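You operate a simulated robot arm through the tools that you are given. There is no shell and no other tool. Be economical: measure what you need, move in short steps, check, and stop when the job is done.

Carry out the task below with a simulated two-armed robot. There is one attempt and no reset: what you move stays moved.

## Task
Balance the fan wheel with the one weight that the display asks for.
Fine: first the loose weight off the wheel into the block; the asked weight into the wheel's cup at the degrees that the display names; press STORE, switch off.

Only the result counts: the job must be done as asked and must still hold three seconds after the hand-in. Knocking over, shifting, dropping, spilling or breaking anything else fails it.

## Robot
Two 7-joint arms with two-finger grippers on one trunk, on a base that drives. Base frame: it is fixed to the floor where the robot stands at the start and does not move with it; the origin is under the middle of the robot, x ahead of it, y to its left, z up. Lengths are in mm, angles in degrees, forces in N, time in s.
The left shoulder is at the start at [53, 216, 1220], the right one opposite. With the tool pointing down near the work surface each hand reaches from about 260 to 800 mm from the robot's upright axis, wherever it stands, measured 20 degrees to its own side. Places, roughly: balancer power switch [800, -300, 900]; cup in the weight block [500, -300, 800]; store key [800, -500, 900]. Payload 3.18 kg a hand.
Tool frame (each hand has its own): the origin (TCP) lies between the finger pads and is the grasp point; the fingertips stand 30 mm ahead of it; z points along the fingers, y is the line along which they close. The gripper opens to 144 mm. The gripper's body begins 103 mm behind the TCP.
Orientation is told as [roll, pitch, yaw] about the base's x, y, z axes, in that order, counted from this pose: with the fingers straight down and closing along the base's y, the tool's x points along the base's -x, its y along +y and its z along -z.

## Interface
- The arms move only by the tool servo_tool. It takes "left_commands", "right_commands" or both (then of equal length, played together; a hand with none holds still); each is one flat list of numbers, 7 for each row, row after row: the gripper command, from -1 (shut) to 1 (fully open), values between in proportion, then the shift along the tool's x, y, z in mm, then the turn, a rotation vector about the tool's x, y, z in degrees. In form: [grip, x, y, z, wx, wy, wz, grip, x, y, z, wx, wy, wz, ...]. A call has 1 to 20 rows; each row shifts and turns the commanded pose from where the row before left it, along the tool's axes as they then stand. Each row takes 0.2 s and may step no farther than 50 mm and 8.6 degrees from the row before; otherwise, or with a gripper value out of range, the whole call is refused. A pose out of reach is approached as far as the arm can. The call stops where the force on the tool passes 40 N (or 10 N more than at its start, if that is more) or the arm is blocked; 0.2 s more then pass. The fingers move at their own pace and stop on an object; they squeeze with about 38 N. The grip force told is the motor's: it shows also when the fingers shut on nothing. Time passes only in rows, and 0.2 s behind the last, so rows that do not move let the fingers close. It gives the time, the measured TCP pose, the force on the tool (base axes), the opening and the grip force at its end, in the units of the frame above (readings bear some noise), with the torque about the TCP (base axes, N m) and any sound that the robot's microphone picked up.
- Cameras (640 x 400 px; columns grow to the right, rows downward): "scene" is now at [143.2, -13.2, 1406.5]; the picture's right is [-0.13, -0.99, 0.00], its down [-0.49, 0.07, -0.87] and it looks along [0.86, -0.12, -0.49] (base axes); focal length 252 px, centre (320, 200). "left" rides on the left gripper at [76, -16, -143] in its tool frame; the picture's right is [0.21, 0.98, 0.00], its down [-0.84, 0.18, -0.51] and it looks along [-0.50, 0.11, 0.86] (tool axes); focal length 218 px, centre (320, 200). "right" rides on the right gripper at [77, 16, -143] in its tool frame; the picture's right is [-0.21, 0.98, 0.00], its down [-0.84, -0.18, -0.51] and it looks along [-0.50, -0.11, 0.86] (tool axes); focal length 218 px, centre (320, 200). There is no depth. A picture from a camera that has moved, and an enlarged one, comes with that camera's place and axes in the base frame and with its lens. The place of the scene camera against the robot may be out by one fixed shift of up to 18 mm in any direction.
- capture(camera): a new picture of that camera. The clock stands still meanwhile.
- slide_trunk(by): slides the trunk up (or, below 0, down) by that many mm; the arms and the scene camera ride with it, the base frame stays. It gives what a move gives, with no picture.
- base_move(legs): drives the robot by 1 to 6 legs, each [ahead, left, turn to the left] in mm, mm and degrees, along the robot's own axes; the way and the turn of a leg run together, so that a leg with both is an arc; at most 1500 mm and 180 degrees a leg. The arms and the cameras ride along, it lands a little off, and it stops where it bumps. It gives what a move gives.
- pan_tilt(pan, tilt): turns the head with the scene camera to pan (to the left, within 80 degrees either way) and tilt (down, from -29 to 69), counted from straight ahead of the robot. It gives what a move gives.
- inspect(camera, box): a new picture of the part [left, top, right, bottom] of that camera's present view, enlarged. The clock stands still meanwhile.
- sign_off(): hands the job in; it is judged then, once.

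Go step by step. Nothing tells you exact positions but the pictures and the camera data: compare them with the known pose of the tool, close in by small moves and look again before you grip or let go. The budget is 120 turns and 88 pictures, counting those below and the enlarged ones. Unless the task says otherwise, let go and move clear before handing in, and close with one line.

The tools are called after "Emit:" as a command line: name --argument value ..., lists and objects as JSON in quotes. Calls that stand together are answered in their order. servo_tool: Moves the arms, as the interface text tells. Its arguments: {"type":"object","properties":{"left_commands":{"type":"array","items":{"type":"number"}},"right_commands":{"type":"array","items":{"type":"number"}}},"required":[]} The other tools are called the same way: slide_trunk (by) slides the trunk up or down; base_move (legs) drives the base; pan_tilt (pan, tilt) turns the head that bears the scene camera; capture (camera) takes a picture; inspect (camera, box) takes an enlarged picture of a part of a camera's view; sign_off () hands the job in.

At the start:

```text
time_s: 0.0
left_ee_pos: [407.7, 96.2, 1241.5]
left_tool_rot: [-0.2, 0.0, 0.1]
left_ft_force: [-0.8, 0.5, -0.4]
left_ft_torque: [0.05, 0.0, 0.0]
left_width: 144.0
left_finger_force: 0.2
right_ee_pos: [452.0, -322.3, 1225.1]
right_tool_rot: [-0.1, 0.1, -0.1]
right_ft_force: [-0.6, 0.0, 0.3]
right_ft_torque: [0.03, 0.02, 0.0]
right_width: 143.8
right_finger_force: 0.0
trunk travel left (down, up): [-300.0, 69.0]
robot x, y, heading: [-1.6, 1.2, 0.2]
head pan, tilt: [-7.7, 29.4]
```

scene: 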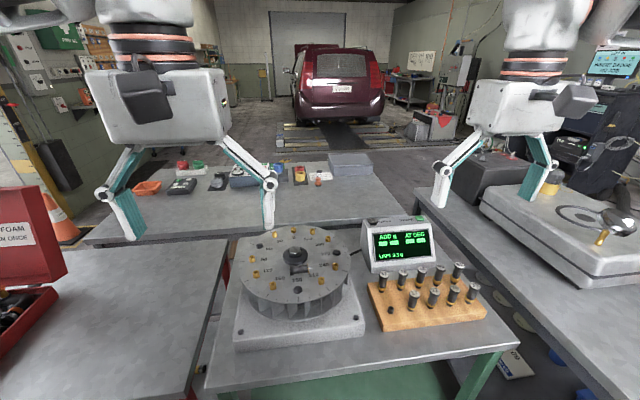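
right: 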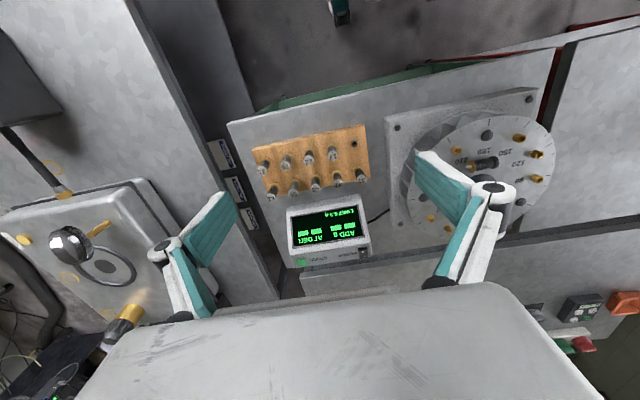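
left: 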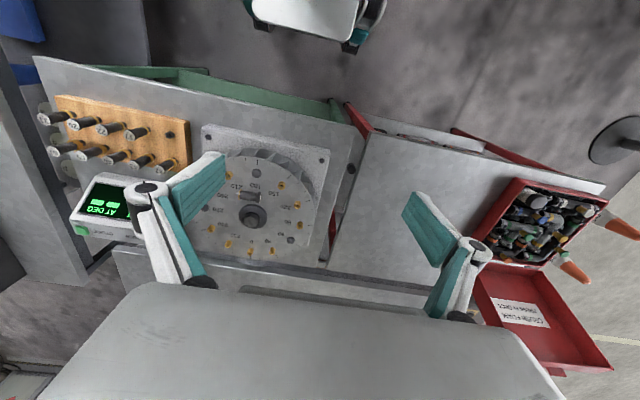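

I see the fan wheel, the display unit and the weight block on the table ahead. I first enlarge the display, the block and the wheel to read them.

Emit:
inspect --camera "scene" --box '[355, 205, 445, 275]'

Emit:
inspect --camera "scene" --box '[360, 255, 490, 335]'

Emit:
inspect --camera "scene" --box '[225, 215, 370, 350]'

```text
5.71 times, centred on (400, 240) of scene
camera zoom: at [143.2, -13.2, 1406.5], right [-0.13, -0.99, 0.0], down [-0.49, 0.07, -0.87], along [0.86, -0.12, -0.49], focal length 1441 px, centre (-137, -29)
```

zoom: 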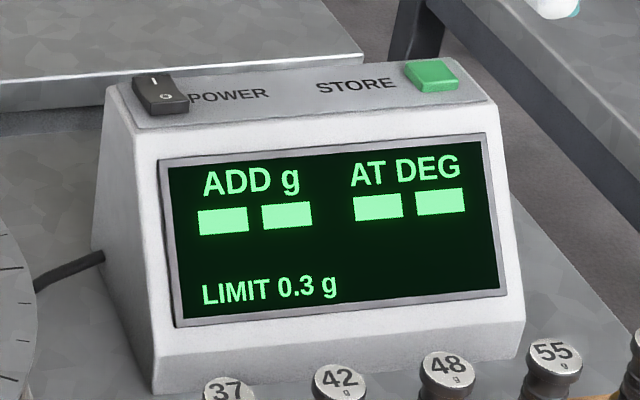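

```text
4.92 times, centred on (425, 295) of scene
camera zoom: at [143.2, -13.2, 1406.5], right [-0.13, -0.99, 0.0], down [-0.49, 0.07, -0.87], along [0.86, -0.12, -0.49], focal length 1241 px, centre (-197, -268)
```

zoom: 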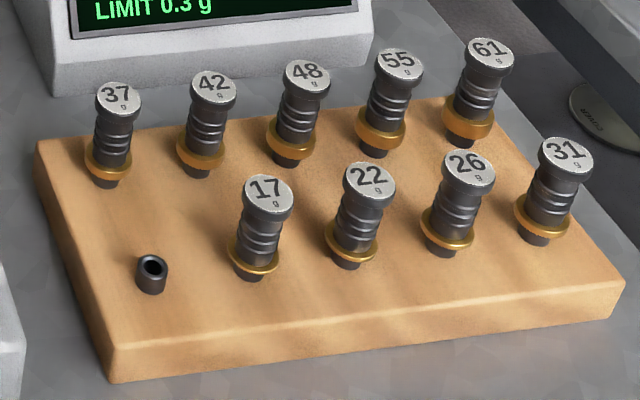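

```text
2.96 times, centred on (298, 282) of scene
camera zoom: at [143.2, -13.2, 1406.5], right [-0.13, -0.99, 0.0], down [-0.49, 0.07, -0.87], along [0.86, -0.12, -0.49], focal length 747 px, centre (387, -44)
```

zoom: 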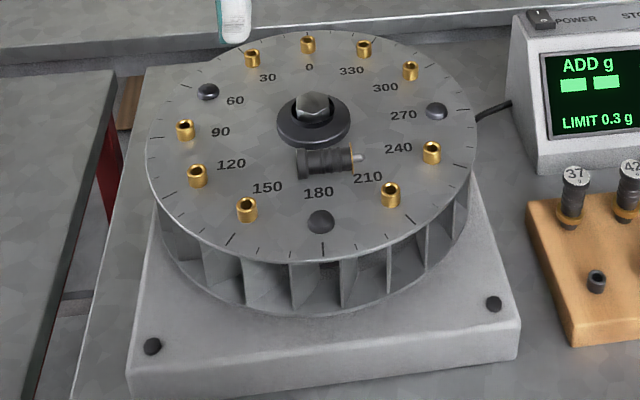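

The display shows only blanks while the loose weight lies on the wheel near 200°, with its pin toward the right. I move the left arm aside, and bring the right hand above the weight, turned so that its fingers close across it.

Emit:
servo_tool --left_commands '[1, 0, 35, 0, 0, 0, 0, 1, 0, 35, 0, 0, 0, 0, 1, 0, 35, 0, 0, 0, 0, 1, 0, 35, 0, 0, 0, 0, 1, 0, 35, 0, 0, 0, 0, 1, 0, 35, 0, 0, 0, 0, 1, 0, 35, 0, 0, 0, 0, 1, 0, 0, 0, 0, 0, 0, 1, 0, 0, 0, 0, 0, 0, 1, 0, 0, 0, 0, 0, 0, 1, 0, 0, 0, 0, 0, 0, 1, 0, 0, 0, 0, 0, 0, 1, 0, 0, 0, 0, 0, 0, 1, 0, 0, 0, 0, 0, 0, 1, 0, 0, 0, 0, 0, 0, 1, 0, 0, 0, 0, 0, 0, 1, 0, 0, 0, 0, 0, 0, 1, 0, 0, 0, 0, 0, 0]' --right_commands '[1, -20, 40, 8, 0, 0, 0, 1, -20, 40, 8, 0, 0, 0, 1, -20, 40, 8, 0, 0, 0, 1, -20, 40, 8, 0, 0, 0, 1, -20, 40, 8, 0, 0, 0, 1, -20, 40, 8, 0, 0, 0, 1, -20, 40, 8, 0, 0, 0, 1, 0, 0, 0, 0, 0, 8.18, 1, 0, 0, 0, 0, 0, 8.18, 1, 0, 0, 0, 0, 0, 8.18, 1, 0, 0, 0, 0, 0, 8.18, 1, 0, 0, 0, 0, 0, 8.18, 1, 0, 0, 0, 0, 0, 8.18, 1, 0, 0, 0, 0, 0, 8.18, 1, 0, 0, 0, 0, 0, 8.18, 1, 0, 0, 0, 0, 0, 8.18, 1, 0, 0, 0, 0, 0, 8.18, 1, 0, 0, 0, 0, 0, 8.18]'

Emit:
capture --camera "right"

```text
time_s: 3.8
left_ee_pos: [406.7, 329.3, 1240.6]
left_tool_rot: [-0.1, 0.0, 0.3]
left_ft_force: [0.3, -1.0, 0.5]
left_ft_torque: [0.0, 0.02, 0.0]
left_width: 144.5
left_finger_force: 0.0
left hand out of reach, approached as far as the arm can: row 7
right_ee_pos: [592.4, -42.7, 1169.4]
right_tool_rot: [0.0, 0.0, -90.3]
right_ft_force: [-0.6, -0.3, -0.8]
right_ft_torque: [0.0, 0.0, 0.01]
right_width: 144.1
right_finger_force: 0.0
trunk travel left (down, up): [-300.0, 69.0]
robot x, y, heading: [0.6, -0.4, 0.2]
head pan, tilt: [-7.7, 29.4]
```

```text
81 pictures are left
camera right: at [608.6, 32.9, 1313.2], right [0.98, -0.21, 0.0], down [-0.18, -0.84, 0.51], along [-0.11, -0.5, -0.86], focal length 218 px, centre (320, 200)
```

right: 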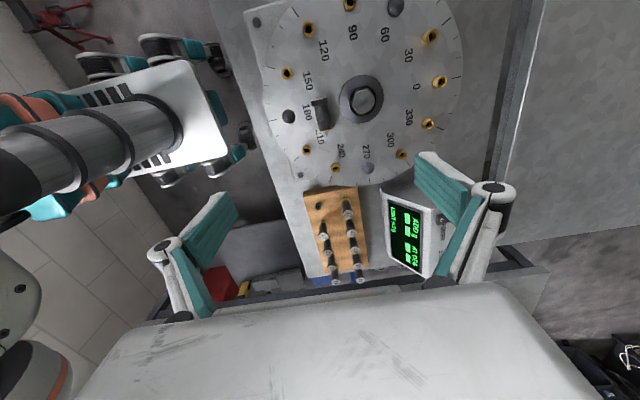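

The weight is seen below, close to the hub, at about [595, -25, 957]. I go down 100 mm over it for a closer second view.

Emit:
servo_tool --right_commands '[0.2, 9, 0, 25, 0, 0, 0, 0.2, 9, 0, 25, 0, 0, 0, 0.2, 0, 0, 25, 0, 0, 0, 0.2, 0, 0, 25, 0, 0, 0, 0.2, 0, 0, 0, 0, 0, 0]'

Emit:
inspect --camera "right" --box '[200, 0, 460, 200]'

```text
time_s: 5.0
left_ee_pos: [406.4, 328.7, 1240.9]
left_tool_rot: [-0.1, 0.0, 0.2]
left_ft_force: [0.4, -0.1, -0.7]
left_ft_torque: [0.0, 0.01, -0.02]
left_width: 144.3
left_finger_force: 0.0
right_ee_pos: [593.3, -24.0, 1069.6]
right_tool_rot: [0.1, -0.1, -90.1]
right_ft_force: [0.2, 0.2, 0.5]
right_ft_torque: [-0.01, 0.02, 0.02]
right_width: 86.4
right_finger_force: 0.2
trunk travel left (down, up): [-300.0, 69.0]
robot x, y, heading: [-0.9, 0.1, -0.1]
head pan, tilt: [-7.7, 29.4]
```

```text
2.00 times, centred on (330, 100) of right
camera zoom: at [609.2, 51.4, 1213.5], right [0.98, -0.21, 0.0], down [-0.18, -0.84, 0.51], along [-0.11, -0.5, -0.86], focal length 436 px, centre (300, 400)
```

zoom: 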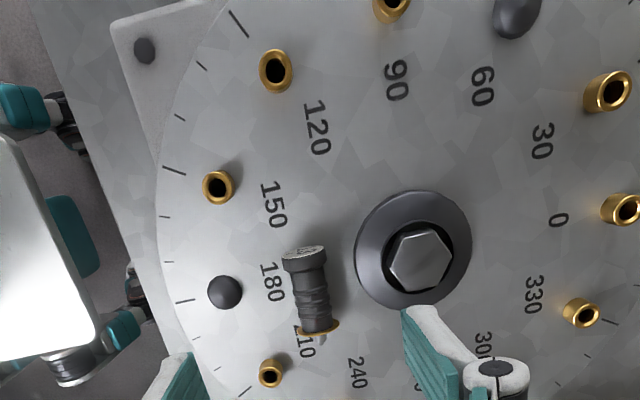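

The weight lies along y at about [599, -28, 956], with a 19 mm gap to the hub washer. I narrow the grip and come down to just above it to check.

Emit:
servo_tool --right_commands '[-0.5, -6, 5.5, 0, 0, 0, 0, -0.5, 0, 0, 20, 0, 0, 0, -0.5, 0, 0, 20, 0, 0, 0, -0.5, 0, 0, 15, 0, 0, 0, -0.5, 0, 0, 0, 0, 0, 0]'

Emit:
inspect --camera "right" --box '[220, 50, 440, 200]'

Emit:
inspect --camera "scene" --box '[225, 205, 365, 295]'

```text
time_s: 6.2
left_ee_pos: [406.7, 329.9, 1240.4]
left_tool_rot: [0.0, 0.0, 0.1]
left_ft_force: [0.3, 1.0, -0.8]
left_ft_torque: [0.02, 0.01, -0.02]
left_width: 144.2
left_finger_force: 0.1
right_ee_pos: [598.6, -31.2, 1014.2]
right_tool_rot: [0.1, 0.1, -90.1]
right_ft_force: [-0.3, -0.7, 0.0]
right_ft_torque: [-0.01, 0.01, -0.04]
right_width: 36.2
right_finger_force: 0.1
trunk travel left (down, up): [-300.0, 69.0]
robot x, y, heading: [0.6, -1.2, -0.1]
head pan, tilt: [-7.7, 29.4]
```

```text
2.67 times, centred on (330, 125) of right
camera zoom: at [614.0, 44.3, 1157.3], right [0.98, -0.21, 0.0], down [-0.18, -0.84, 0.51], along [-0.11, -0.5, -0.86], focal length 582 px, centre (293, 400)
```

zoom: 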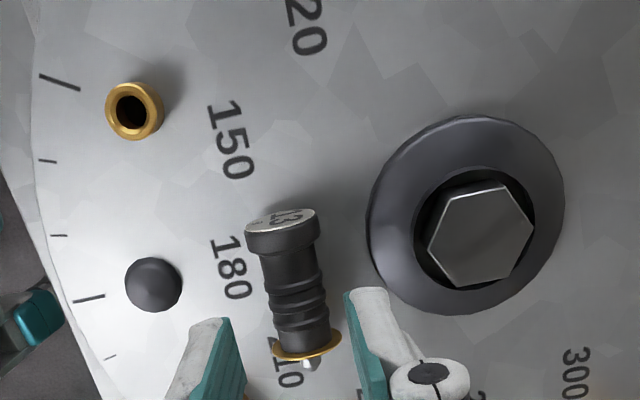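

```text
4.44 times, centred on (295, 250) of scene
camera zoom: at [143.0, -13.2, 1406.5], right [-0.13, -0.99, 0.0], down [-0.49, 0.07, -0.87], along [0.86, -0.12, -0.49], focal length 1120 px, centre (431, -22)
```

zoom: 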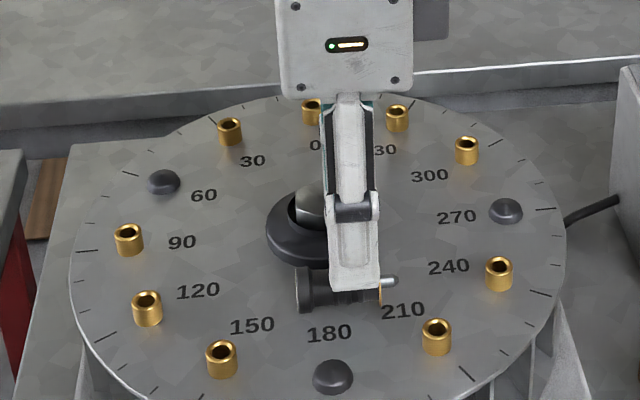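

The loose one is 13 g and the fingers straddle it with the flange and head clear. I go down 37 mm and grip.

Emit:
servo_tool --right_commands '[-0.5, 0, 0, 12, 0, 0, 0, -0.5, 0, 0, 12, 0, 0, 0, -0.5, 0, 0, 8, 0, 0, 0, -0.5, 0, 0, 4, 0, 0, 0, -0.5, 0, 0, 0, 0, 0, 0]'

Emit:
inspect --camera "right" --box '[220, 80, 440, 230]'

Emit:
inspect --camera "scene" --box '[255, 220, 345, 285]'

```text
time_s: 7.4
left_ee_pos: [407.4, 328.3, 1241.0]
left_tool_rot: [-0.1, 0.0, 0.2]
left_ft_force: [0.7, 1.1, 1.2]
left_ft_torque: [-0.03, -0.04, 0.05]
left_width: 144.0
left_finger_force: 0.1
right_ee_pos: [598.3, -31.3, 977.5]
right_tool_rot: [0.0, -0.1, -90.1]
right_ft_force: [0.2, -0.6, -0.5]
right_ft_torque: [0.02, -0.01, 0.01]
right_width: 36.2
right_finger_force: 0.1
trunk travel left (down, up): [-300.0, 69.0]
robot x, y, heading: [-0.7, -0.7, 0.0]
head pan, tilt: [-7.7, 29.4]
```

```text
2.67 times, centred on (330, 155) of right
camera zoom: at [614.2, 44.0, 1122.0], right [0.98, -0.21, 0.0], down [-0.18, -0.84, 0.51], along [-0.11, -0.5, -0.86], focal length 582 px, centre (293, 320)
```

zoom: 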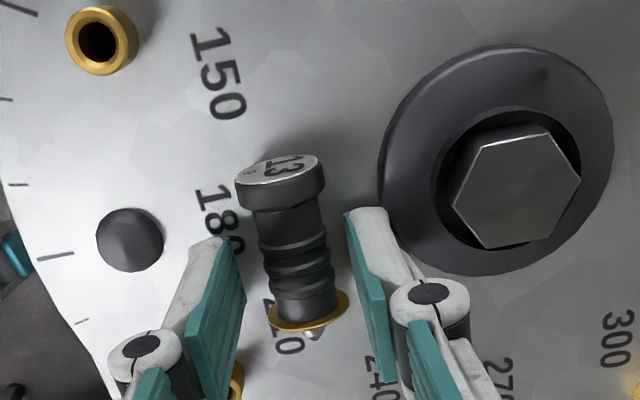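

```text
6.15 times, centred on (300, 252) of scene
camera zoom: at [143.2, -13.2, 1406.5], right [-0.13, -0.99, 0.0], down [-0.49, 0.07, -0.87], along [0.86, -0.12, -0.49], focal length 1552 px, centre (443, -123)
```

zoom: 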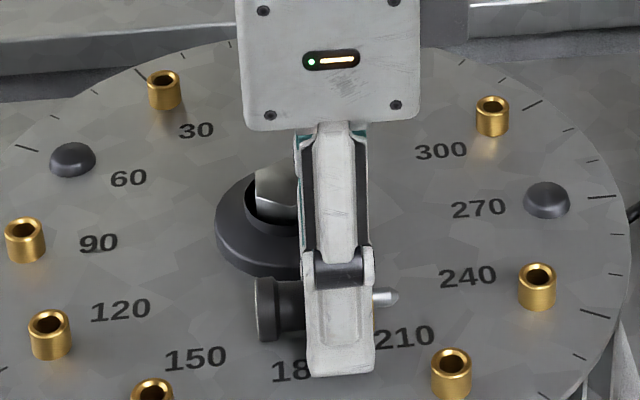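

Fingers straddle the body with tips just above the wheel. I shift 3 mm toward the flange and close, then lift a little and look.

Emit:
servo_tool --right_commands '[-0.5, -3, 0.5, 0, 0, 0, 0, -0.7, 0, 0, 0, 0, 0, 0, -1, 0, 0, 0, 0, 0, 0, -1, 0, 0, 0, 0, 0, 0, -1, 0, 0, -10, 0, 0, 0, -1, 0, 0, -20, 0, 0, 0, -1, 0, 0, -30, 0, 0, 0, -1, 0, 0, 0, 0, 0, 0]'

Emit:
inspect --camera "right" --box '[220, 80, 440, 230]'

Emit:
capture --camera "scene"

```text
time_s: 9.2
left_ee_pos: [407.6, 328.7, 1240.2]
left_tool_rot: [-0.1, 0.0, 0.1]
left_ft_force: [0.5, 0.5, 1.0]
left_ft_torque: [0.03, 0.0, -0.02]
left_width: 143.9
left_finger_force: 0.1
right_ee_pos: [598.8, -34.9, 1038.5]
right_tool_rot: [0.0, -0.1, -90.1]
right_ft_force: [-0.3, 0.0, 0.2]
right_ft_torque: [-0.01, 0.0, -0.01]
right_width: 24.4
right_finger_force: 26.2
trunk travel left (down, up): [-300.0, 69.0]
robot x, y, heading: [-3.1, 1.2, 0.1]
head pan, tilt: [-7.7, 29.4]
```

```text
2.67 times, centred on (330, 155) of right
camera zoom: at [614.7, 41.5, 1182.5], right [0.98, -0.21, 0.0], down [-0.18, -0.84, 0.51], along [-0.11, -0.5, -0.86], focal length 582 px, centre (293, 320)
```

zoom: 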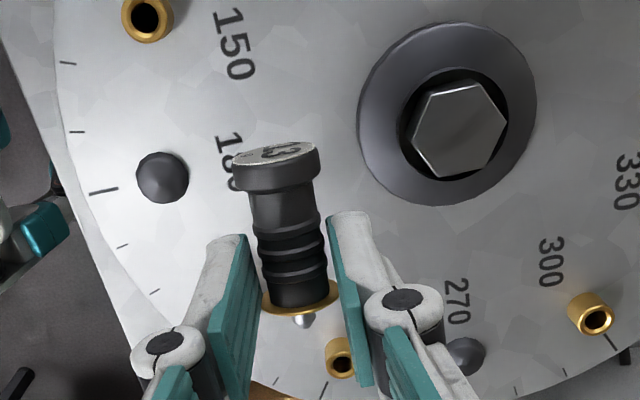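

```text
74 pictures are left
camera scene: at [143.7, -13.3, 1406.4], right [-0.13, -0.99, 0.0], down [-0.49, 0.07, -0.87], along [0.86, -0.12, -0.49], focal length 252 px, centre (320, 200)
```

scene: 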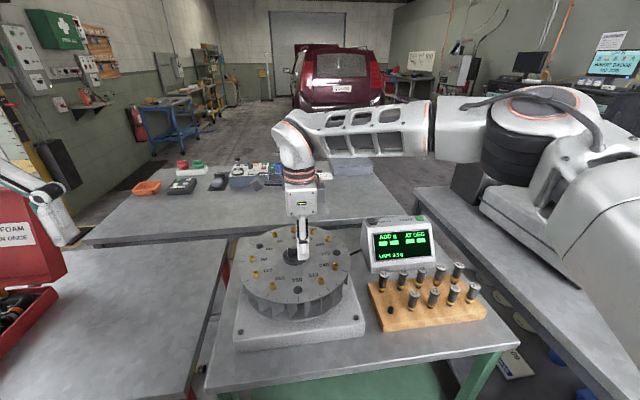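

The weight came up with the fingers. I look closely at how it sits between the pads.

Emit:
inspect --camera "right" --box '[290, 120, 370, 210]'

Emit:
inspect --camera "scene" --box '[280, 210, 330, 270]'

```text
4.44 times, centred on (330, 165) of right
camera zoom: at [614.7, 41.5, 1182.5], right [0.98, -0.21, 0.0], down [-0.18, -0.84, 0.51], along [-0.11, -0.5, -0.86], focal length 970 px, centre (276, 356)
```

zoom: 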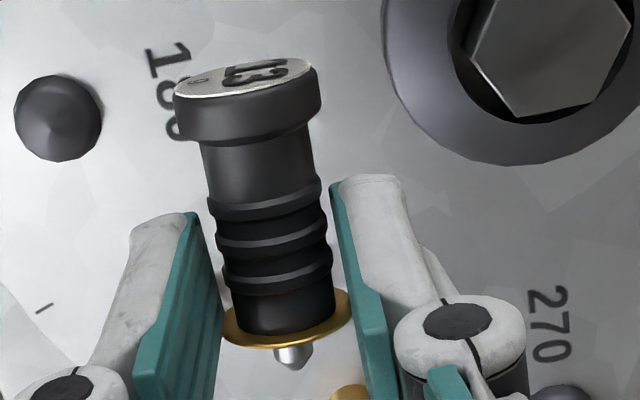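

```text
6.67 times, centred on (305, 240) of scene
camera zoom: at [143.7, -13.3, 1406.4], right [-0.13, -0.99, 0.0], down [-0.49, 0.07, -0.87], along [0.86, -0.12, -0.49], focal length 1681 px, centre (420, -67)
```

zoom: 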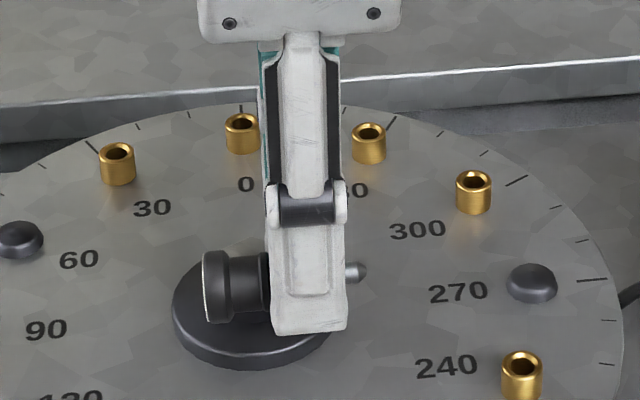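

The pads hold only the thin flange, which is a poor hold. I set the weight back down on the same spot, shift 5.5 mm toward its head and grip it again on the body.

Emit:
servo_tool --right_commands '[-1, 0, 0, 30, 0, 0, 0, -1, 0, 0, 20, 0, 0, 0, -1, 0, 0, 8, 0, 0, 0, -1, 0, 0, 2, 0, 0, 0, -0.6, 0, 0, 0, 0, 0, 0, -0.6, 0, 0, 0, 0, 0, 0, -0.6, 5.5, 0, 0, 0, 0, 0, -0.6, 0, 0, 0, 0, 0, 0]'

Emit:
inspect --camera "right" --box '[280, 100, 380, 210]'

```text
time_s: 11.0
left_ee_pos: [406.6, 327.2, 1241.4]
left_tool_rot: [-0.1, 0.0, 0.2]
left_ft_force: [0.1, 0.7, 0.3]
left_ft_torque: [-0.03, -0.03, -0.01]
left_width: 143.9
left_finger_force: 0.0
right_ee_pos: [598.6, -29.3, 978.0]
right_tool_rot: [0.0, 0.1, -90.1]
right_ft_force: [-0.1, -0.8, 0.5]
right_ft_torque: [0.0, -0.03, -0.02]
right_width: 28.8
right_finger_force: 0.0
trunk travel left (down, up): [-300.0, 69.0]
robot x, y, heading: [0.7, 2.5, 0.0]
head pan, tilt: [-7.7, 29.4]
```

```text
3.64 times, centred on (330, 155) of right
camera zoom: at [614.6, 46.9, 1121.8], right [0.98, -0.21, 0.0], down [-0.18, -0.84, 0.51], along [-0.11, -0.5, -0.86], focal length 794 px, centre (284, 364)
```

zoom: 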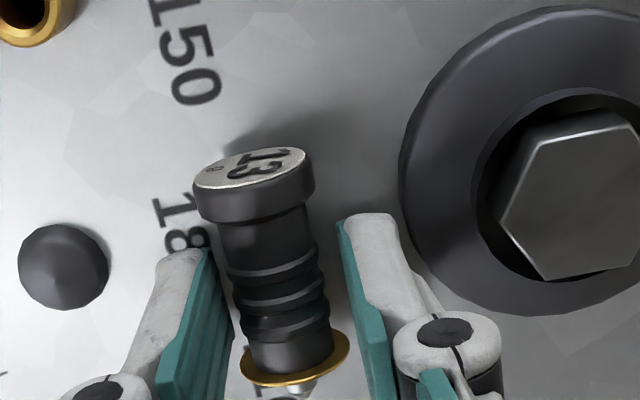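

The fingers now sit between head and flange. I close and lift.

Emit:
servo_tool --right_commands '[-1, 0, 0, 0, 0, 0, 0, -1, 0, 0, 0, 0, 0, 0, -1, 0, 0, -10, 0, 0, 0, -1, 0, 0, -20, 0, 0, 0, -1, 0, 0, -30, 0, 0, 0, -1, 0, 0, 0, 0, 0, 0]'

Emit:
inspect --camera "right" --box '[280, 100, 380, 210]'

Emit:
inspect --camera "scene" --box '[280, 210, 330, 270]'

Emit:
inspect --camera "scene" --box '[355, 205, 445, 275]'

```text
time_s: 12.4
left_ee_pos: [406.8, 327.4, 1240.7]
left_tool_rot: [-0.1, 0.0, 0.2]
left_ft_force: [-0.3, 0.6, 0.8]
left_ft_torque: [0.01, 0.0, 0.03]
left_width: 144.0
left_finger_force: 0.0
right_ee_pos: [599.8, -27.5, 1037.9]
right_tool_rot: [0.0, 0.0, -90.1]
right_ft_force: [-0.1, -0.7, -0.1]
right_ft_torque: [0.0, 0.04, 0.01]
right_width: 17.5
right_finger_force: 25.8
trunk travel left (down, up): [-300.0, 69.0]
robot x, y, heading: [0.1, 1.1, 0.0]
head pan, tilt: [-7.7, 29.4]
```

```text
3.64 times, centred on (330, 155) of right
camera zoom: at [615.8, 47.5, 1180.9], right [0.98, -0.21, 0.0], down [-0.18, -0.84, 0.51], along [-0.11, -0.5, -0.86], focal length 794 px, centre (284, 364)
```

zoom: 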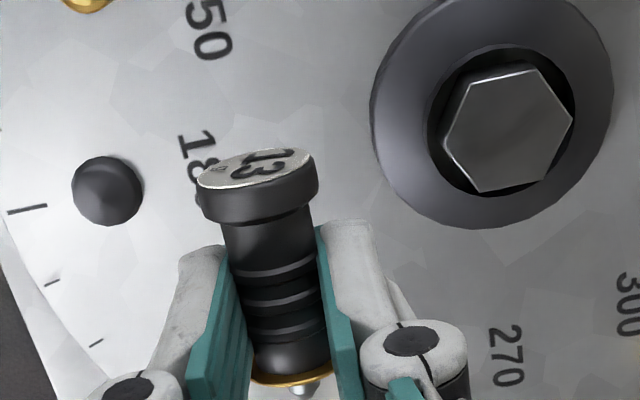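

```text
6.67 times, centred on (305, 240) of scene
camera zoom: at [143.7, -13.3, 1406.4], right [-0.13, -0.99, 0.0], down [-0.49, 0.07, -0.87], along [0.86, -0.12, -0.49], focal length 1681 px, centre (420, -67)
```

zoom: 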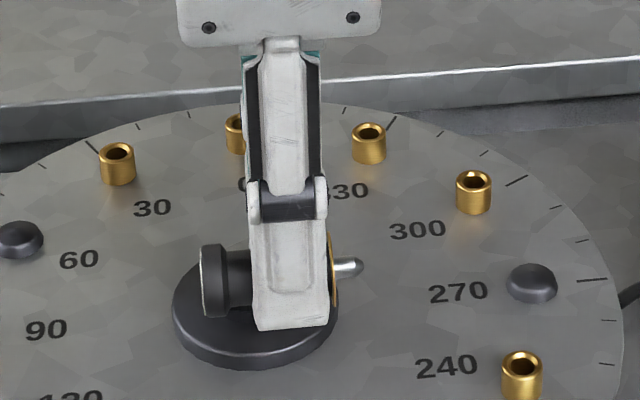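

```text
5.71 times, centred on (400, 240) of scene
camera zoom: at [143.7, -13.3, 1406.4], right [-0.13, -0.99, 0.0], down [-0.49, 0.07, -0.87], along [0.86, -0.12, -0.49], focal length 1441 px, centre (-137, -29)
```

zoom: 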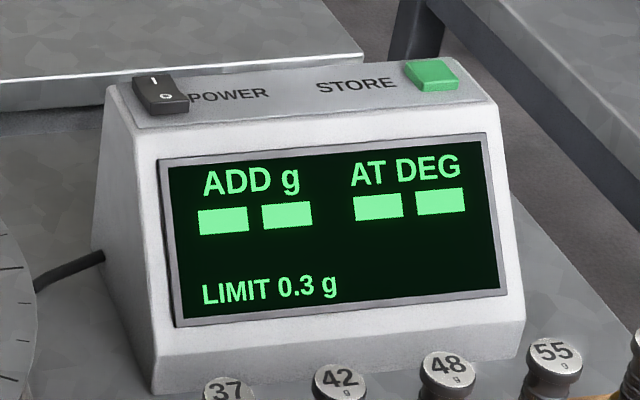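

The weight is held firmly on its body (17.5 mm), pin pointing to -y. I carry it high toward the block and turn the hand further so the fingers can later be levelled pointing ahead with the pin down.

Emit:
servo_tool --right_commands '[-1, 0, 0, -20, 0, 0, 0, -1, -39, -20, -10, 0, 0, 0, -1, -39, -20, -10, 0, 0, 0, -1, -39, -20, 0, 0, 0, 0, -1, -39, -20, 0, 0, 0, 0, -1, -39, -20, 0, 0, 0, 0, -1, -39, -20, 0, 0, 0, 0, -1, 0, 0, 0, 0, 0, 8.18, -1, 0, 0, 0, 0, 0, 8.18, -1, 0, 0, 0, 0, 0, 8.18, -1, 0, 0, 0, 0, 0, 8.18, -1, 0, 0, 0, 0, 0, 8.18, -1, 0, 0, 0, 0, 0, 8.18, -1, 0, 0, 0, 0, 0, 8.18, -1, 0, 0, 0, 0, 0, 8.18, -1, 0, 0, 0, 0, 0, 8.18, -1, 0, 0, 0, 0, 0, 8.18, -1, 0, 0, 0, 0, 0, 8.18]'

Emit:
capture --camera "right"

```text
time_s: 16.2
left_ee_pos: [407.8, 328.5, 1241.0]
left_tool_rot: [-0.1, 0.0, 0.2]
left_ft_force: [-0.2, -1.2, -0.1]
left_ft_torque: [0.01, -0.01, 0.01]
left_width: 144.0
left_finger_force: 0.0
right_ee_pos: [478.5, -261.2, 1078.9]
right_tool_rot: [0.0, -0.1, 179.7]
right_ft_force: [0.0, 0.4, 0.6]
right_ft_torque: [0.0, 0.0, 0.03]
right_width: 18.0
right_finger_force: 25.6
trunk travel left (down, up): [-300.0, 69.0]
robot x, y, heading: [-1.3, -1.2, 0.0]
head pan, tilt: [-7.7, 29.4]
```

```text
67 pictures are left
camera right: at [553.8, -279.1, 1221.9], right [-0.21, -0.98, 0.0], down [-0.84, 0.18, 0.51], along [-0.5, 0.11, -0.86], focal length 218 px, centre (320, 200)
```

right: 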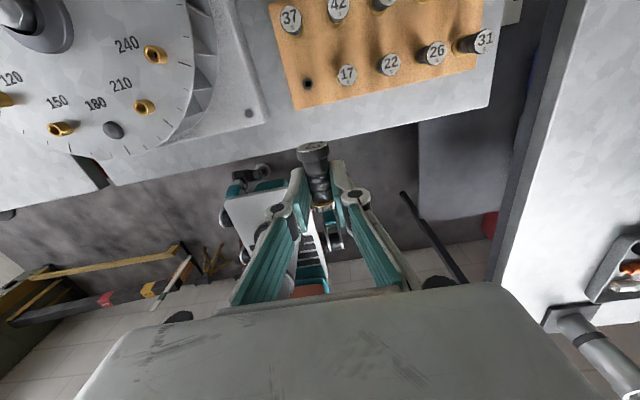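

The empty cup lies at about x 539, y -255. I now level the fingers to point ahead (pin down), staying high, and look.

Emit:
inspect --camera "right" --box '[240, 0, 500, 160]'

Emit:
servo_tool --right_commands '[-1, 0, 0, 0, 0, 8.18, 0, -1, 0, 0, 0, 0, 8.18, 0, -1, 0, 0, 0, 0, 8.18, 0, -1, 0, 0, 0, 0, 8.18, 0, -1, 0, 0, 0, 0, 8.18, 0, -1, 0, 0, 0, 0, 8.18, 0, -1, 0, 0, 0, 0, 8.18, 0, -1, 0, 0, 0, 0, 8.18, 0, -1, 0, 0, 0, 0, 8.18, 0, -1, 0, 0, 0, 0, 8.18, 0, -1, 0, 0, 0, 0, 8.18, 0, -1, 0, 0, 0, 0, 0, 0]'

Emit:
capture --camera "right"

Emit:
capture --camera "scene"

```text
2.46 times, centred on (370, 80) of right
camera zoom: at [553.8, -279.1, 1221.9], right [-0.21, -0.98, 0.0], down [-0.84, 0.18, 0.51], along [-0.5, 0.11, -0.86], focal length 537 px, centre (197, 495)
```

zoom: 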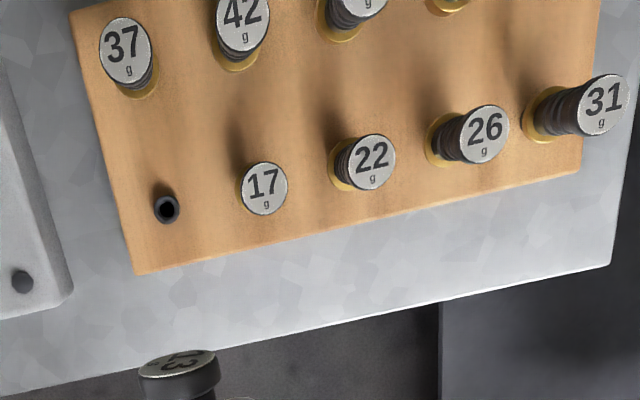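

```text
time_s: 18.7
left_ee_pos: [406.0, 328.6, 1240.7]
left_tool_rot: [-0.1, -0.1, 0.3]
left_ft_force: [0.0, 0.8, -0.2]
left_ft_torque: [0.01, -0.01, 0.02]
left_width: 144.1
left_finger_force: 0.0
right_ee_pos: [534.2, -170.8, 1258.1]
right_tool_rot: [-81.4, 73.9, 92.4]
right_ft_force: [-0.1, 0.3, -0.1]
right_ft_torque: [-0.02, 0.04, 0.01]
right_width: 18.1
right_finger_force: 26.3
right hand out of reach, approached as far as the arm can: row 5, 6, 7, 8, 9, 10, 11
trunk travel left (down, up): [-300.0, 69.0]
robot x, y, heading: [0.7, -1.2, -0.2]
head pan, tilt: [-7.7, 29.4]
stopped in row 12 (right hand): the arm was blocked; the commanded pose is now the measured one
```

```text
65 pictures are left
camera right: at [391.2, -193.6, 1333.0], right [-0.11, -0.88, -0.47], down [-0.49, 0.46, -0.74], along [0.86, 0.15, -0.48], focal length 218 px, centre (320, 200)
```

right: 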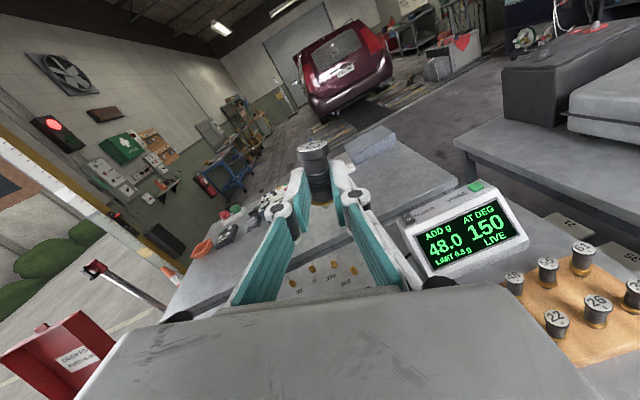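

```text
64 pictures are left
camera scene: at [142.1, -13.6, 1406.6], right [-0.14, -0.99, 0.0], down [-0.49, 0.07, -0.87], along [0.86, -0.12, -0.49], focal length 252 px, centre (320, 200)
```

scene: 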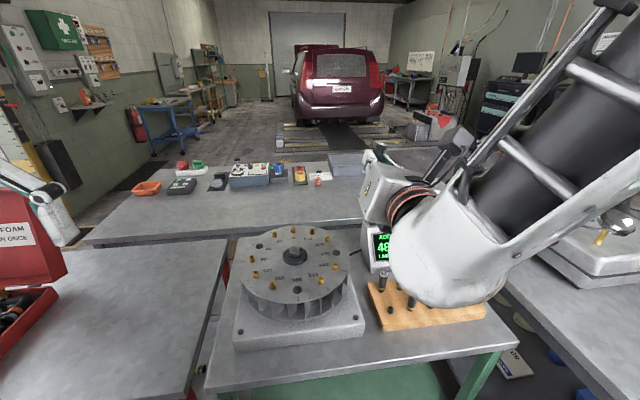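

The display now asks for 48.0 g at 150°. The wrist hit a limit while levelling, so I lower and move the hand to the right in the present attitude, where the arm has more freedom.

Emit:
servo_tool --right_commands '[-1, -28, 23, 3, 0, 0, 0, -1, -28, 23, 3, 0, 0, 0, -1, -28, 23, 3, 0, 0, 0, -1, -28, 23, 3, 0, 0, 0, -1, -28, 23, 3, 0, 0, 0, -1, -28, 23, 3, 0, 0, 0, -1, 0, 0, 0, 0, 0, 0]'

Emit:
capture --camera "scene"

```text
time_s: 19.4
left_ee_pos: [408.8, 327.5, 1241.8]
left_tool_rot: [-0.2, 0.0, 0.3]
left_ft_force: [0.8, -0.4, 0.0]
left_ft_torque: [0.02, 0.01, 0.0]
left_width: 143.8
left_finger_force: 0.1
right_ee_pos: [532.3, -173.8, 1233.6]
right_tool_rot: [-84.0, 63.4, 86.7]
right_ft_force: [0.9, -0.1, 0.3]
right_ft_torque: [0.02, 0.03, 0.01]
right_width: 18.0
right_finger_force: 25.9
right hand out of reach, approached as far as the arm can: row 1, 2, 3
trunk travel left (down, up): [-300.0, 69.0]
robot x, y, heading: [-2.8, 3.0, -0.0]
head pan, tilt: [-7.7, 29.4]
stopped in row 3 (right hand): the arm was blocked; the commanded pose is now the measured one
```

```text
63 pictures are left
camera scene: at [143.8, -13.5, 1406.4], right [-0.13, -0.99, 0.0], down [-0.49, 0.07, -0.87], along [0.86, -0.12, -0.49], focal length 252 px, centre (320, 200)
```

scene: 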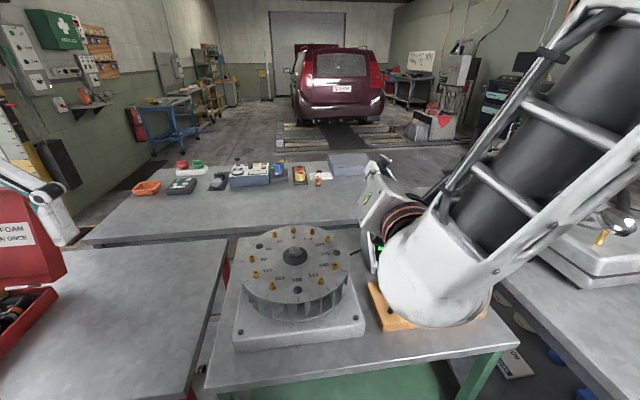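

The wrist is folded too close to the shoulder here. I drive the base straight back 250 mm so the arm has room to reach forward level.

Emit:
base_move --legs '[[-250, 0, 0]]'

```text
time_s: 21.2
left_ee_pos: [159.4, 328.6, 1241.0]
left_tool_rot: [0.0, 0.0, 0.2]
left_ft_force: [-1.0, -0.7, 0.8]
left_ft_torque: [-0.01, -0.03, -0.01]
left_width: 144.1
left_finger_force: 0.0
right_ee_pos: [282.2, -172.8, 1234.4]
right_tool_rot: [-84.2, 63.5, 86.6]
right_ft_force: [-0.3, -0.9, 0.2]
right_ft_torque: [-0.01, 0.0, 0.0]
right_width: 18.2
right_finger_force: 26.3
trunk travel left (down, up): [-300.0, 69.0]
robot x, y, heading: [-248.5, -2.5, -0.2]
head pan, tilt: [-7.7, 29.4]
```

I extend the hand forward while rolling it upright.

Emit:
servo_tool --right_commands '[-1, 0, 0, 35, 0, 0, 0, -1, 0, 0, 35, 0, 0, 0, -1, 0, 0, 35, 0, 0, -6.6, -1, 0, 0, 35, 0, 0, -6.6, -1, 0, 0, 0, 0, 0, -6.6, -1, 0, 0, 0, 0, 0, -6.6, -1, 0, 0, 0, 0, 0, 0]'

```text
time_s: 22.8
left_ee_pos: [160.4, 329.0, 1240.3]
left_tool_rot: [-0.1, -0.1, 0.2]
left_ft_force: [-0.5, -0.1, 0.0]
left_ft_torque: [-0.01, 0.01, -0.01]
left_width: 144.1
left_finger_force: 0.1
right_ee_pos: [403.0, -143.7, 1260.5]
right_tool_rot: [1.7, 87.1, 173.0]
right_ft_force: [0.8, -0.7, 0.2]
right_ft_torque: [0.04, 0.02, 0.03]
right_width: 18.0
right_finger_force: 26.8
right hand out of reach, approached as far as the arm can: row 1, 2, 3, 4
trunk travel left (down, up): [-300.0, 69.0]
robot x, y, heading: [-246.7, 1.1, 0.2]
head pan, tilt: [-7.7, 29.4]
```

The attitude is now level with the pin down. I lower and bring it toward the front of the block.

Emit:
servo_tool --right_commands '[-1, -30, 10, 5, 0, 0, 0, -1, -30, 10, 5, 0, 0, 0, -1, -30, 10, 5, 0, 0, 0, -1, -30, 10, 5, 0, 0, 0, -1, -30, 10, 5, 0, 0, 0, -1, -30, 10, 5, 0, 0, 0, -1, 0, 0, 0, 0, 0, 0]'

Emit:
capture --camera "right"

Emit:
capture --camera "scene"

```text
time_s: 24.6
left_ee_pos: [159.4, 327.7, 1241.3]
left_tool_rot: [-0.1, 0.0, 0.2]
left_ft_force: [-0.6, -0.9, 0.2]
left_ft_torque: [0.03, -0.01, 0.0]
left_width: 144.2
left_finger_force: 0.1
right_ee_pos: [389.8, -137.8, 1174.8]
right_tool_rot: [-49.5, 83.7, 116.4]
right_ft_force: [-0.3, -0.8, -0.5]
right_ft_torque: [-0.01, 0.0, 0.01]
right_width: 17.8
right_finger_force: 26.2
right hand out of reach, approached as far as the arm can: row 1, 2, 3, 4, 5, 6
trunk travel left (down, up): [-300.0, 69.0]
robot x, y, heading: [-242.7, 2.4, -0.0]
head pan, tilt: [-7.7, 29.4]
stopped in row 7 (right hand): the arm was blocked; the commanded pose is now the measured one
```

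```text
62 pictures are left
camera right: at [251.4, -128.4, 1260.2], right [-0.25, -0.92, -0.29], down [-0.49, 0.38, -0.79], along [0.84, -0.05, -0.55], focal length 218 px, centre (320, 200)
```

right: 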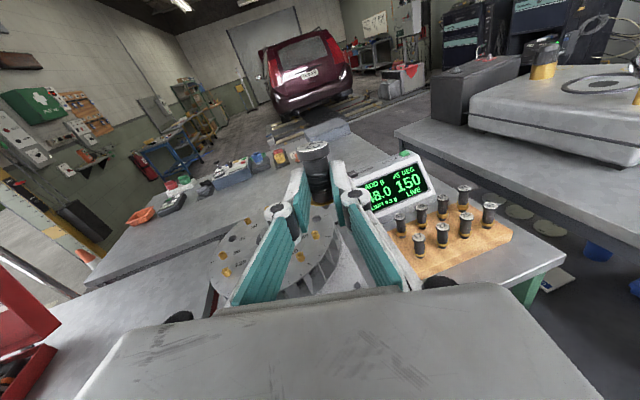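

```text
61 pictures are left
camera scene: at [-104.4, -13.5, 1406.5], right [-0.13, -0.99, 0.0], down [-0.49, 0.07, -0.87], along [0.86, -0.12, -0.49], focal length 252 px, centre (320, 200)
```

scene: 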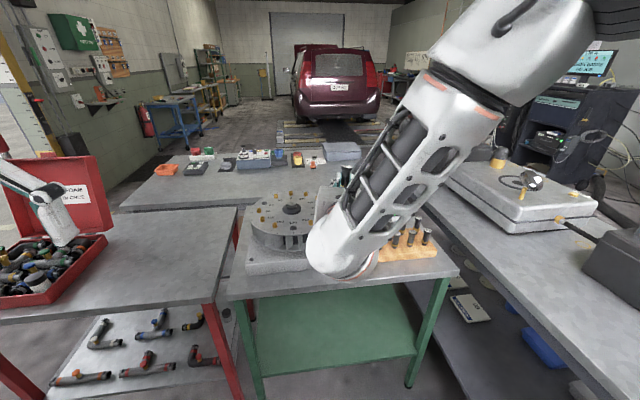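

The arm can hold this level attitude up here but not lower. So I correct the last few degrees here, then lower everything with the trunk and position with the base.

Emit:
servo_tool --right_commands '[-1, 0, 0, 0, 0, 2, -3, -1, 0, 0, 0, 0, 2, -3, -1, 0, 0, 0, 0, 0, 0]'

```text
time_s: 25.6
left_ee_pos: [159.8, 328.7, 1241.3]
left_tool_rot: [-0.2, 0.1, 0.3]
left_ft_force: [0.3, 0.7, -0.1]
left_ft_torque: [0.05, 0.01, 0.01]
left_width: 144.1
left_finger_force: 0.0
right_ee_pos: [390.0, -154.4, 1191.3]
right_tool_rot: [-43.1, 89.0, 119.3]
right_ft_force: [0.1, -0.2, -0.5]
right_ft_torque: [-0.02, 0.01, 0.02]
right_width: 18.3
right_finger_force: 26.2
right hand out of reach, approached as far as the arm can: row 1, 2
trunk travel left (down, up): [-300.0, 69.0]
robot x, y, heading: [-246.5, 2.9, 0.0]
head pan, tilt: [-7.7, 29.4]
stopped in row 3 (right hand): the arm was blocked; the commanded pose is now the measured one
```

The hand is upright within 1°. I lower the trunk by 250 mm while still in front of the table.

Emit:
slide_trunk --by -250

Emit:
capture --camera "right"

Emit:
capture --camera "scene"

```text
time_s: 27.2
left_ee_pos: [171.0, 329.0, 1058.4]
left_tool_rot: [0.0, 2.3, 0.2]
left_ft_force: [0.4, -0.5, 0.6]
left_ft_torque: [-0.05, 0.03, 0.0]
left_width: 144.0
left_finger_force: 0.1
right_ee_pos: [391.9, -214.2, 893.5]
right_tool_rot: [29.6, 75.8, -174.3]
right_ft_force: [0.9, 0.6, 0.1]
right_ft_torque: [-0.01, 0.02, -0.04]
right_width: 18.1
right_finger_force: 26.0
trunk travel left (down, up): [-133.0, 237.0]
robot x, y, heading: [-247.2, 0.0, -0.0]
head pan, tilt: [-7.7, 29.4]
stopped: the arm was blocked; the commanded pose is now the measured one
```

```text
60 pictures are left
camera right: at [277.1, -170.4, 1000.5], right [-0.43, -0.9, -0.08], down [-0.59, 0.35, -0.73], along [0.69, -0.27, -0.68], focal length 218 px, centre (320, 200)
```

right: 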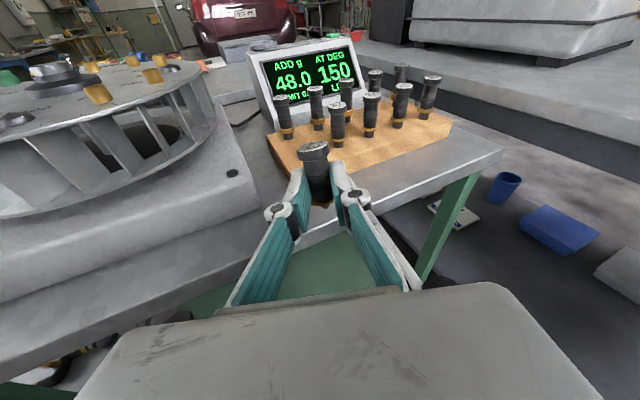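

```text
59 pictures are left
camera scene: at [17.6, -13.1, 1225.1], right [-0.13, -0.99, 0.0], down [-0.49, 0.07, -0.87], along [0.86, -0.12, -0.49], focal length 252 px, centre (320, 200)
```

scene: 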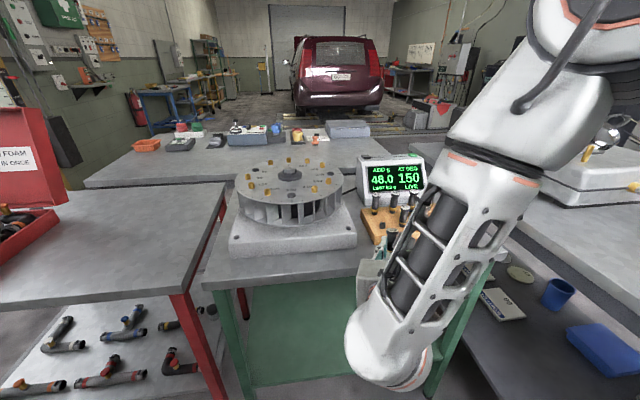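

The trunk stopped partway but the hand is now low, in front of the block, tilted about 14°. I try to level it from here.

Emit:
servo_tool --right_commands '[-1, 0, 0, 0, 0, 4, 0, -1, 0, 0, 0, 0, 4, 0, -1, 0, 0, 0, 0, 4, 0, -1, 0, 0, 0, 0, 0, 0]'

```text
time_s: 28.0
left_ee_pos: [166.2, 328.4, 1064.1]
left_tool_rot: [0.0, 1.9, 0.2]
left_ft_force: [-0.3, 0.0, -0.5]
left_ft_torque: [0.04, 0.0, -0.03]
left_width: 144.2
left_finger_force: 0.1
right_ee_pos: [383.4, -244.9, 929.1]
right_tool_rot: [22.8, 84.1, 170.4]
right_ft_force: [0.4, -0.2, -0.4]
right_ft_torque: [-0.01, -0.01, -0.02]
right_width: 18.0
right_finger_force: 25.9
right hand out of reach, approached as far as the arm can: row 1, 2, 3
trunk travel left (down, up): [-133.0, 237.0]
robot x, y, heading: [-250.4, -1.1, -0.1]
head pan, tilt: [-7.7, 29.4]
stopped in row 3 (right hand): the arm was blocked; the commanded pose is now the measured one
```

Emit:
servo_tool --right_commands '[-1, 0, 0, 0, 0, 3, 0, -1, 0, 0, 0, 0, 3, 0, -1, 0, 0, 0, 0, 0, 0]'

Emit:
capture --camera "right"

```text
time_s: 29.0
left_ee_pos: [166.5, 327.1, 1063.9]
left_tool_rot: [0.0, 1.9, 0.2]
left_ft_force: [-0.6, 0.6, -0.4]
left_ft_torque: [0.01, 0.01, 0.0]
left_width: 144.1
left_finger_force: 0.1
right_ee_pos: [373.4, -260.2, 945.9]
right_tool_rot: [-1.9, 88.3, 139.9]
right_ft_force: [-0.1, -0.5, 0.3]
right_ft_torque: [0.0, 0.0, 0.01]
right_width: 18.1
right_finger_force: 26.3
right hand out of reach, approached as far as the arm can: row 1, 2
trunk travel left (down, up): [-133.0, 237.0]
robot x, y, heading: [-249.9, -0.3, -0.1]
head pan, tilt: [-7.7, 29.4]
stopped in row 3 (right hand): the arm was blocked; the commanded pose is now the measured one
```

```text
58 pictures are left
camera right: at [252.7, -188.2, 1028.4], right [-0.61, -0.76, -0.21], down [-0.31, 0.47, -0.83], along [0.73, -0.44, -0.52], focal length 218 px, centre (320, 200)
```

right: 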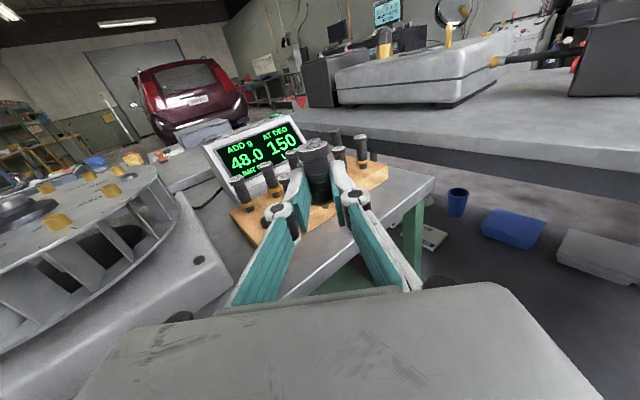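

The hand is level, heading about 38° right. I lower the trunk another 60 mm and see how the hand follows.

Emit:
slide_trunk --by -60

```text
time_s: 30.0
left_ee_pos: [165.0, 328.5, 1005.0]
left_tool_rot: [-0.1, 1.6, 0.2]
left_ft_force: [-0.5, 0.5, 0.0]
left_ft_torque: [0.03, -0.07, 0.0]
left_width: 143.6
left_finger_force: 0.1
right_ee_pos: [371.0, -277.1, 884.7]
right_tool_rot: [0.3, 87.8, 139.9]
right_ft_force: [0.0, 0.4, 0.5]
right_ft_torque: [0.06, 0.07, 0.02]
right_width: 17.8
right_finger_force: 26.5
trunk travel left (down, up): [-73.0, 297.0]
robot x, y, heading: [-245.7, -1.6, 0.0]
head pan, tilt: [-7.7, 29.4]
```

The hand rode down rigidly. I now drive the base so the weight comes to about 60 mm in front of the empty cup, with a 15° turn to the left.

Emit:
base_move --legs '[[40, -138, 0], [0, 0, 15]]'

Emit:
capture --camera "right"

Emit:
capture --camera "scene"

```text
time_s: 32.7
left_ee_pos: [108.6, 287.0, 1003.7]
left_tool_rot: [-0.1, 1.9, 15.0]
left_ft_force: [0.0, 0.4, -0.1]
left_ft_torque: [-0.02, -0.03, -0.02]
left_width: 144.0
left_finger_force: 0.1
right_ee_pos: [462.2, -237.7, 889.5]
right_tool_rot: [-22.0, 87.6, 133.3]
right_ft_force: [0.0, 0.1, -0.4]
right_ft_torque: [0.03, -0.01, 0.0]
right_width: 18.2
right_finger_force: 25.7
trunk travel left (down, up): [-73.0, 297.0]
robot x, y, heading: [-209.3, -135.0, 14.8]
head pan, tilt: [-7.7, 29.4]
```

```text
57 pictures are left
camera right: at [327.7, -196.2, 971.4], right [-0.42, -0.88, -0.22], down [-0.41, 0.4, -0.82], along [0.81, -0.25, -0.53], focal length 218 px, centre (320, 200)
```

right: 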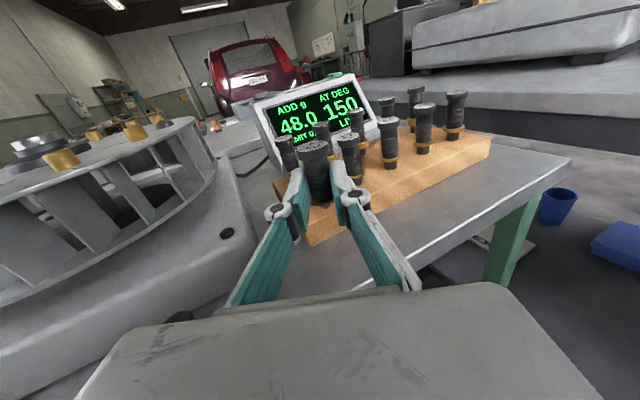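

```text
56 pictures are left
camera scene: at [111.6, -67.1, 1151.1], right [0.12, -0.99, 0.0], down [-0.49, -0.06, -0.87], along [0.86, 0.11, -0.49], focal length 252 px, centre (320, 200)
```

scene: 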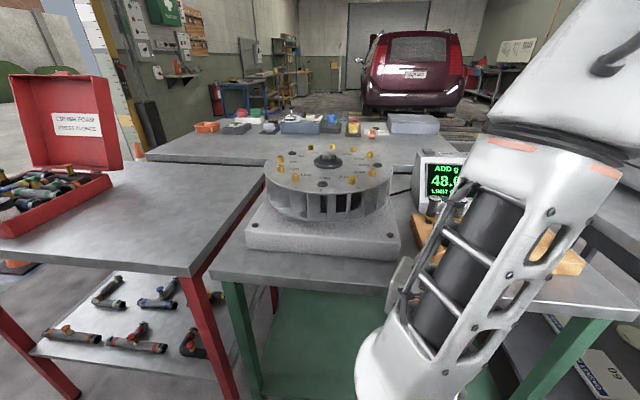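

Head tops of seated weights are at about z 890 and mine is at 917, so about 27 mm of descent will remain. I bring the left hand over as a side-viewing camera before closing in.

Emit:
servo_tool --left_commands '[-0.8, -18, -38, -7, 0, 0, 0, -0.8, -18, -38, -7, 0, 0, 0, -0.8, -18, -38, -7, 0, 0, 0, -0.8, -18, -38, -7, 0, 0, 0, -0.8, -18, -38, -7, 0, 0, 0, -0.8, -18, -38, -7, 0, 0, 0, -0.8, -18, -38, -7, 0, 0, 0, -0.8, -18, -38, -7, 0, 0, 7, -0.8, 0, 0, 0, 0, 0, 7, -0.8, 0, 0, 0, 0, 0, 7, -0.8, 0, 0, 0, 0, 0, 7, -0.8, 0, 0, 0, 0, 0, 7]'

Emit:
capture --camera "left"

```text
time_s: 35.3
left_ee_pos: [282.8, 10.5, 1012.9]
left_tool_rot: [-1.7, 1.3, -19.3]
left_ft_force: [0.6, 0.3, 0.2]
left_ft_torque: [-0.04, 0.04, 0.0]
left_width: 14.1
left_finger_force: 0.0
left hand out of reach, approached as far as the arm can: row 10, 11, 12
right_ee_pos: [465.3, -239.1, 886.5]
right_tool_rot: [-22.2, 87.2, 132.7]
right_ft_force: [-0.1, 0.4, -0.1]
right_ft_torque: [-0.07, -0.02, -0.05]
right_width: 17.9
right_finger_force: 26.1
trunk travel left (down, up): [-73.0, 297.0]
robot x, y, heading: [-209.5, -135.5, 14.9]
head pan, tilt: [-7.7, 29.4]
```

```text
55 pictures are left
camera left: at [211.4, 23.4, 1156.9], right [0.13, 0.99, -0.02], down [0.87, -0.1, 0.48], along [0.48, -0.08, -0.88], focal length 218 px, centre (320, 200)
```

left: 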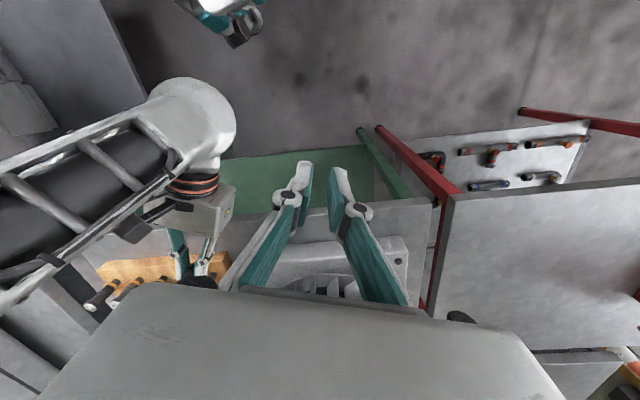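

I move the left hand 100 mm farther ahead so the cup comes out from behind its own gripper in the picture.

Emit:
servo_tool --left_commands '[-0.8, -31, 11, -10, 0, 0, 0, -0.8, -31, 11, -10, 0, 0, 0, -0.8, -31, 11, -10, 0, 0, 0, -0.8, 0, 0, 0, 0, 0, 0]'

Emit:
inspect --camera "left" --box '[80, 130, 300, 290]'

```text
time_s: 36.3
left_ee_pos: [287.2, 3.1, 1009.5]
left_tool_rot: [-1.2, 1.3, -19.9]
left_ft_force: [0.5, 0.6, -0.4]
left_ft_torque: [0.01, 0.02, 0.02]
left_width: 14.7
left_finger_force: 0.0
left hand out of reach, approached as far as the arm can: row 1, 2, 3
right_ee_pos: [463.0, -239.7, 888.8]
right_tool_rot: [-25.1, 87.2, 129.6]
right_ft_force: [0.5, 0.6, 0.1]
right_ft_torque: [-0.01, 0.0, 0.02]
right_width: 18.0
right_finger_force: 26.2
trunk travel left (down, up): [-73.0, 297.0]
robot x, y, heading: [-207.7, -137.9, 14.8]
head pan, tilt: [-7.7, 29.4]
```

```text
2.50 times, centred on (190, 210) of left
camera zoom: at [215.9, 14.4, 1152.4], right [0.14, 0.99, -0.02], down [0.87, -0.11, 0.48], along [0.48, -0.08, -0.88], focal length 546 px, centre (645, 175)
```

zoom: 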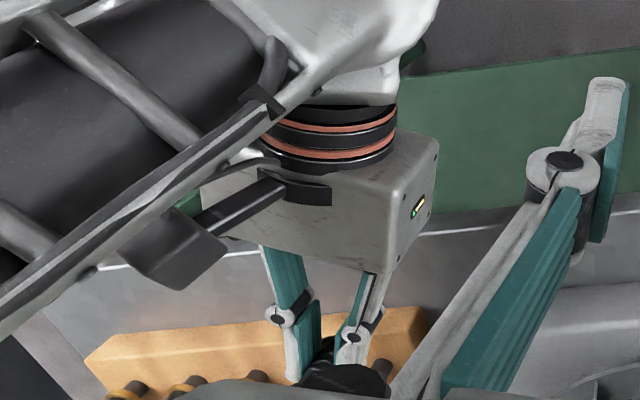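

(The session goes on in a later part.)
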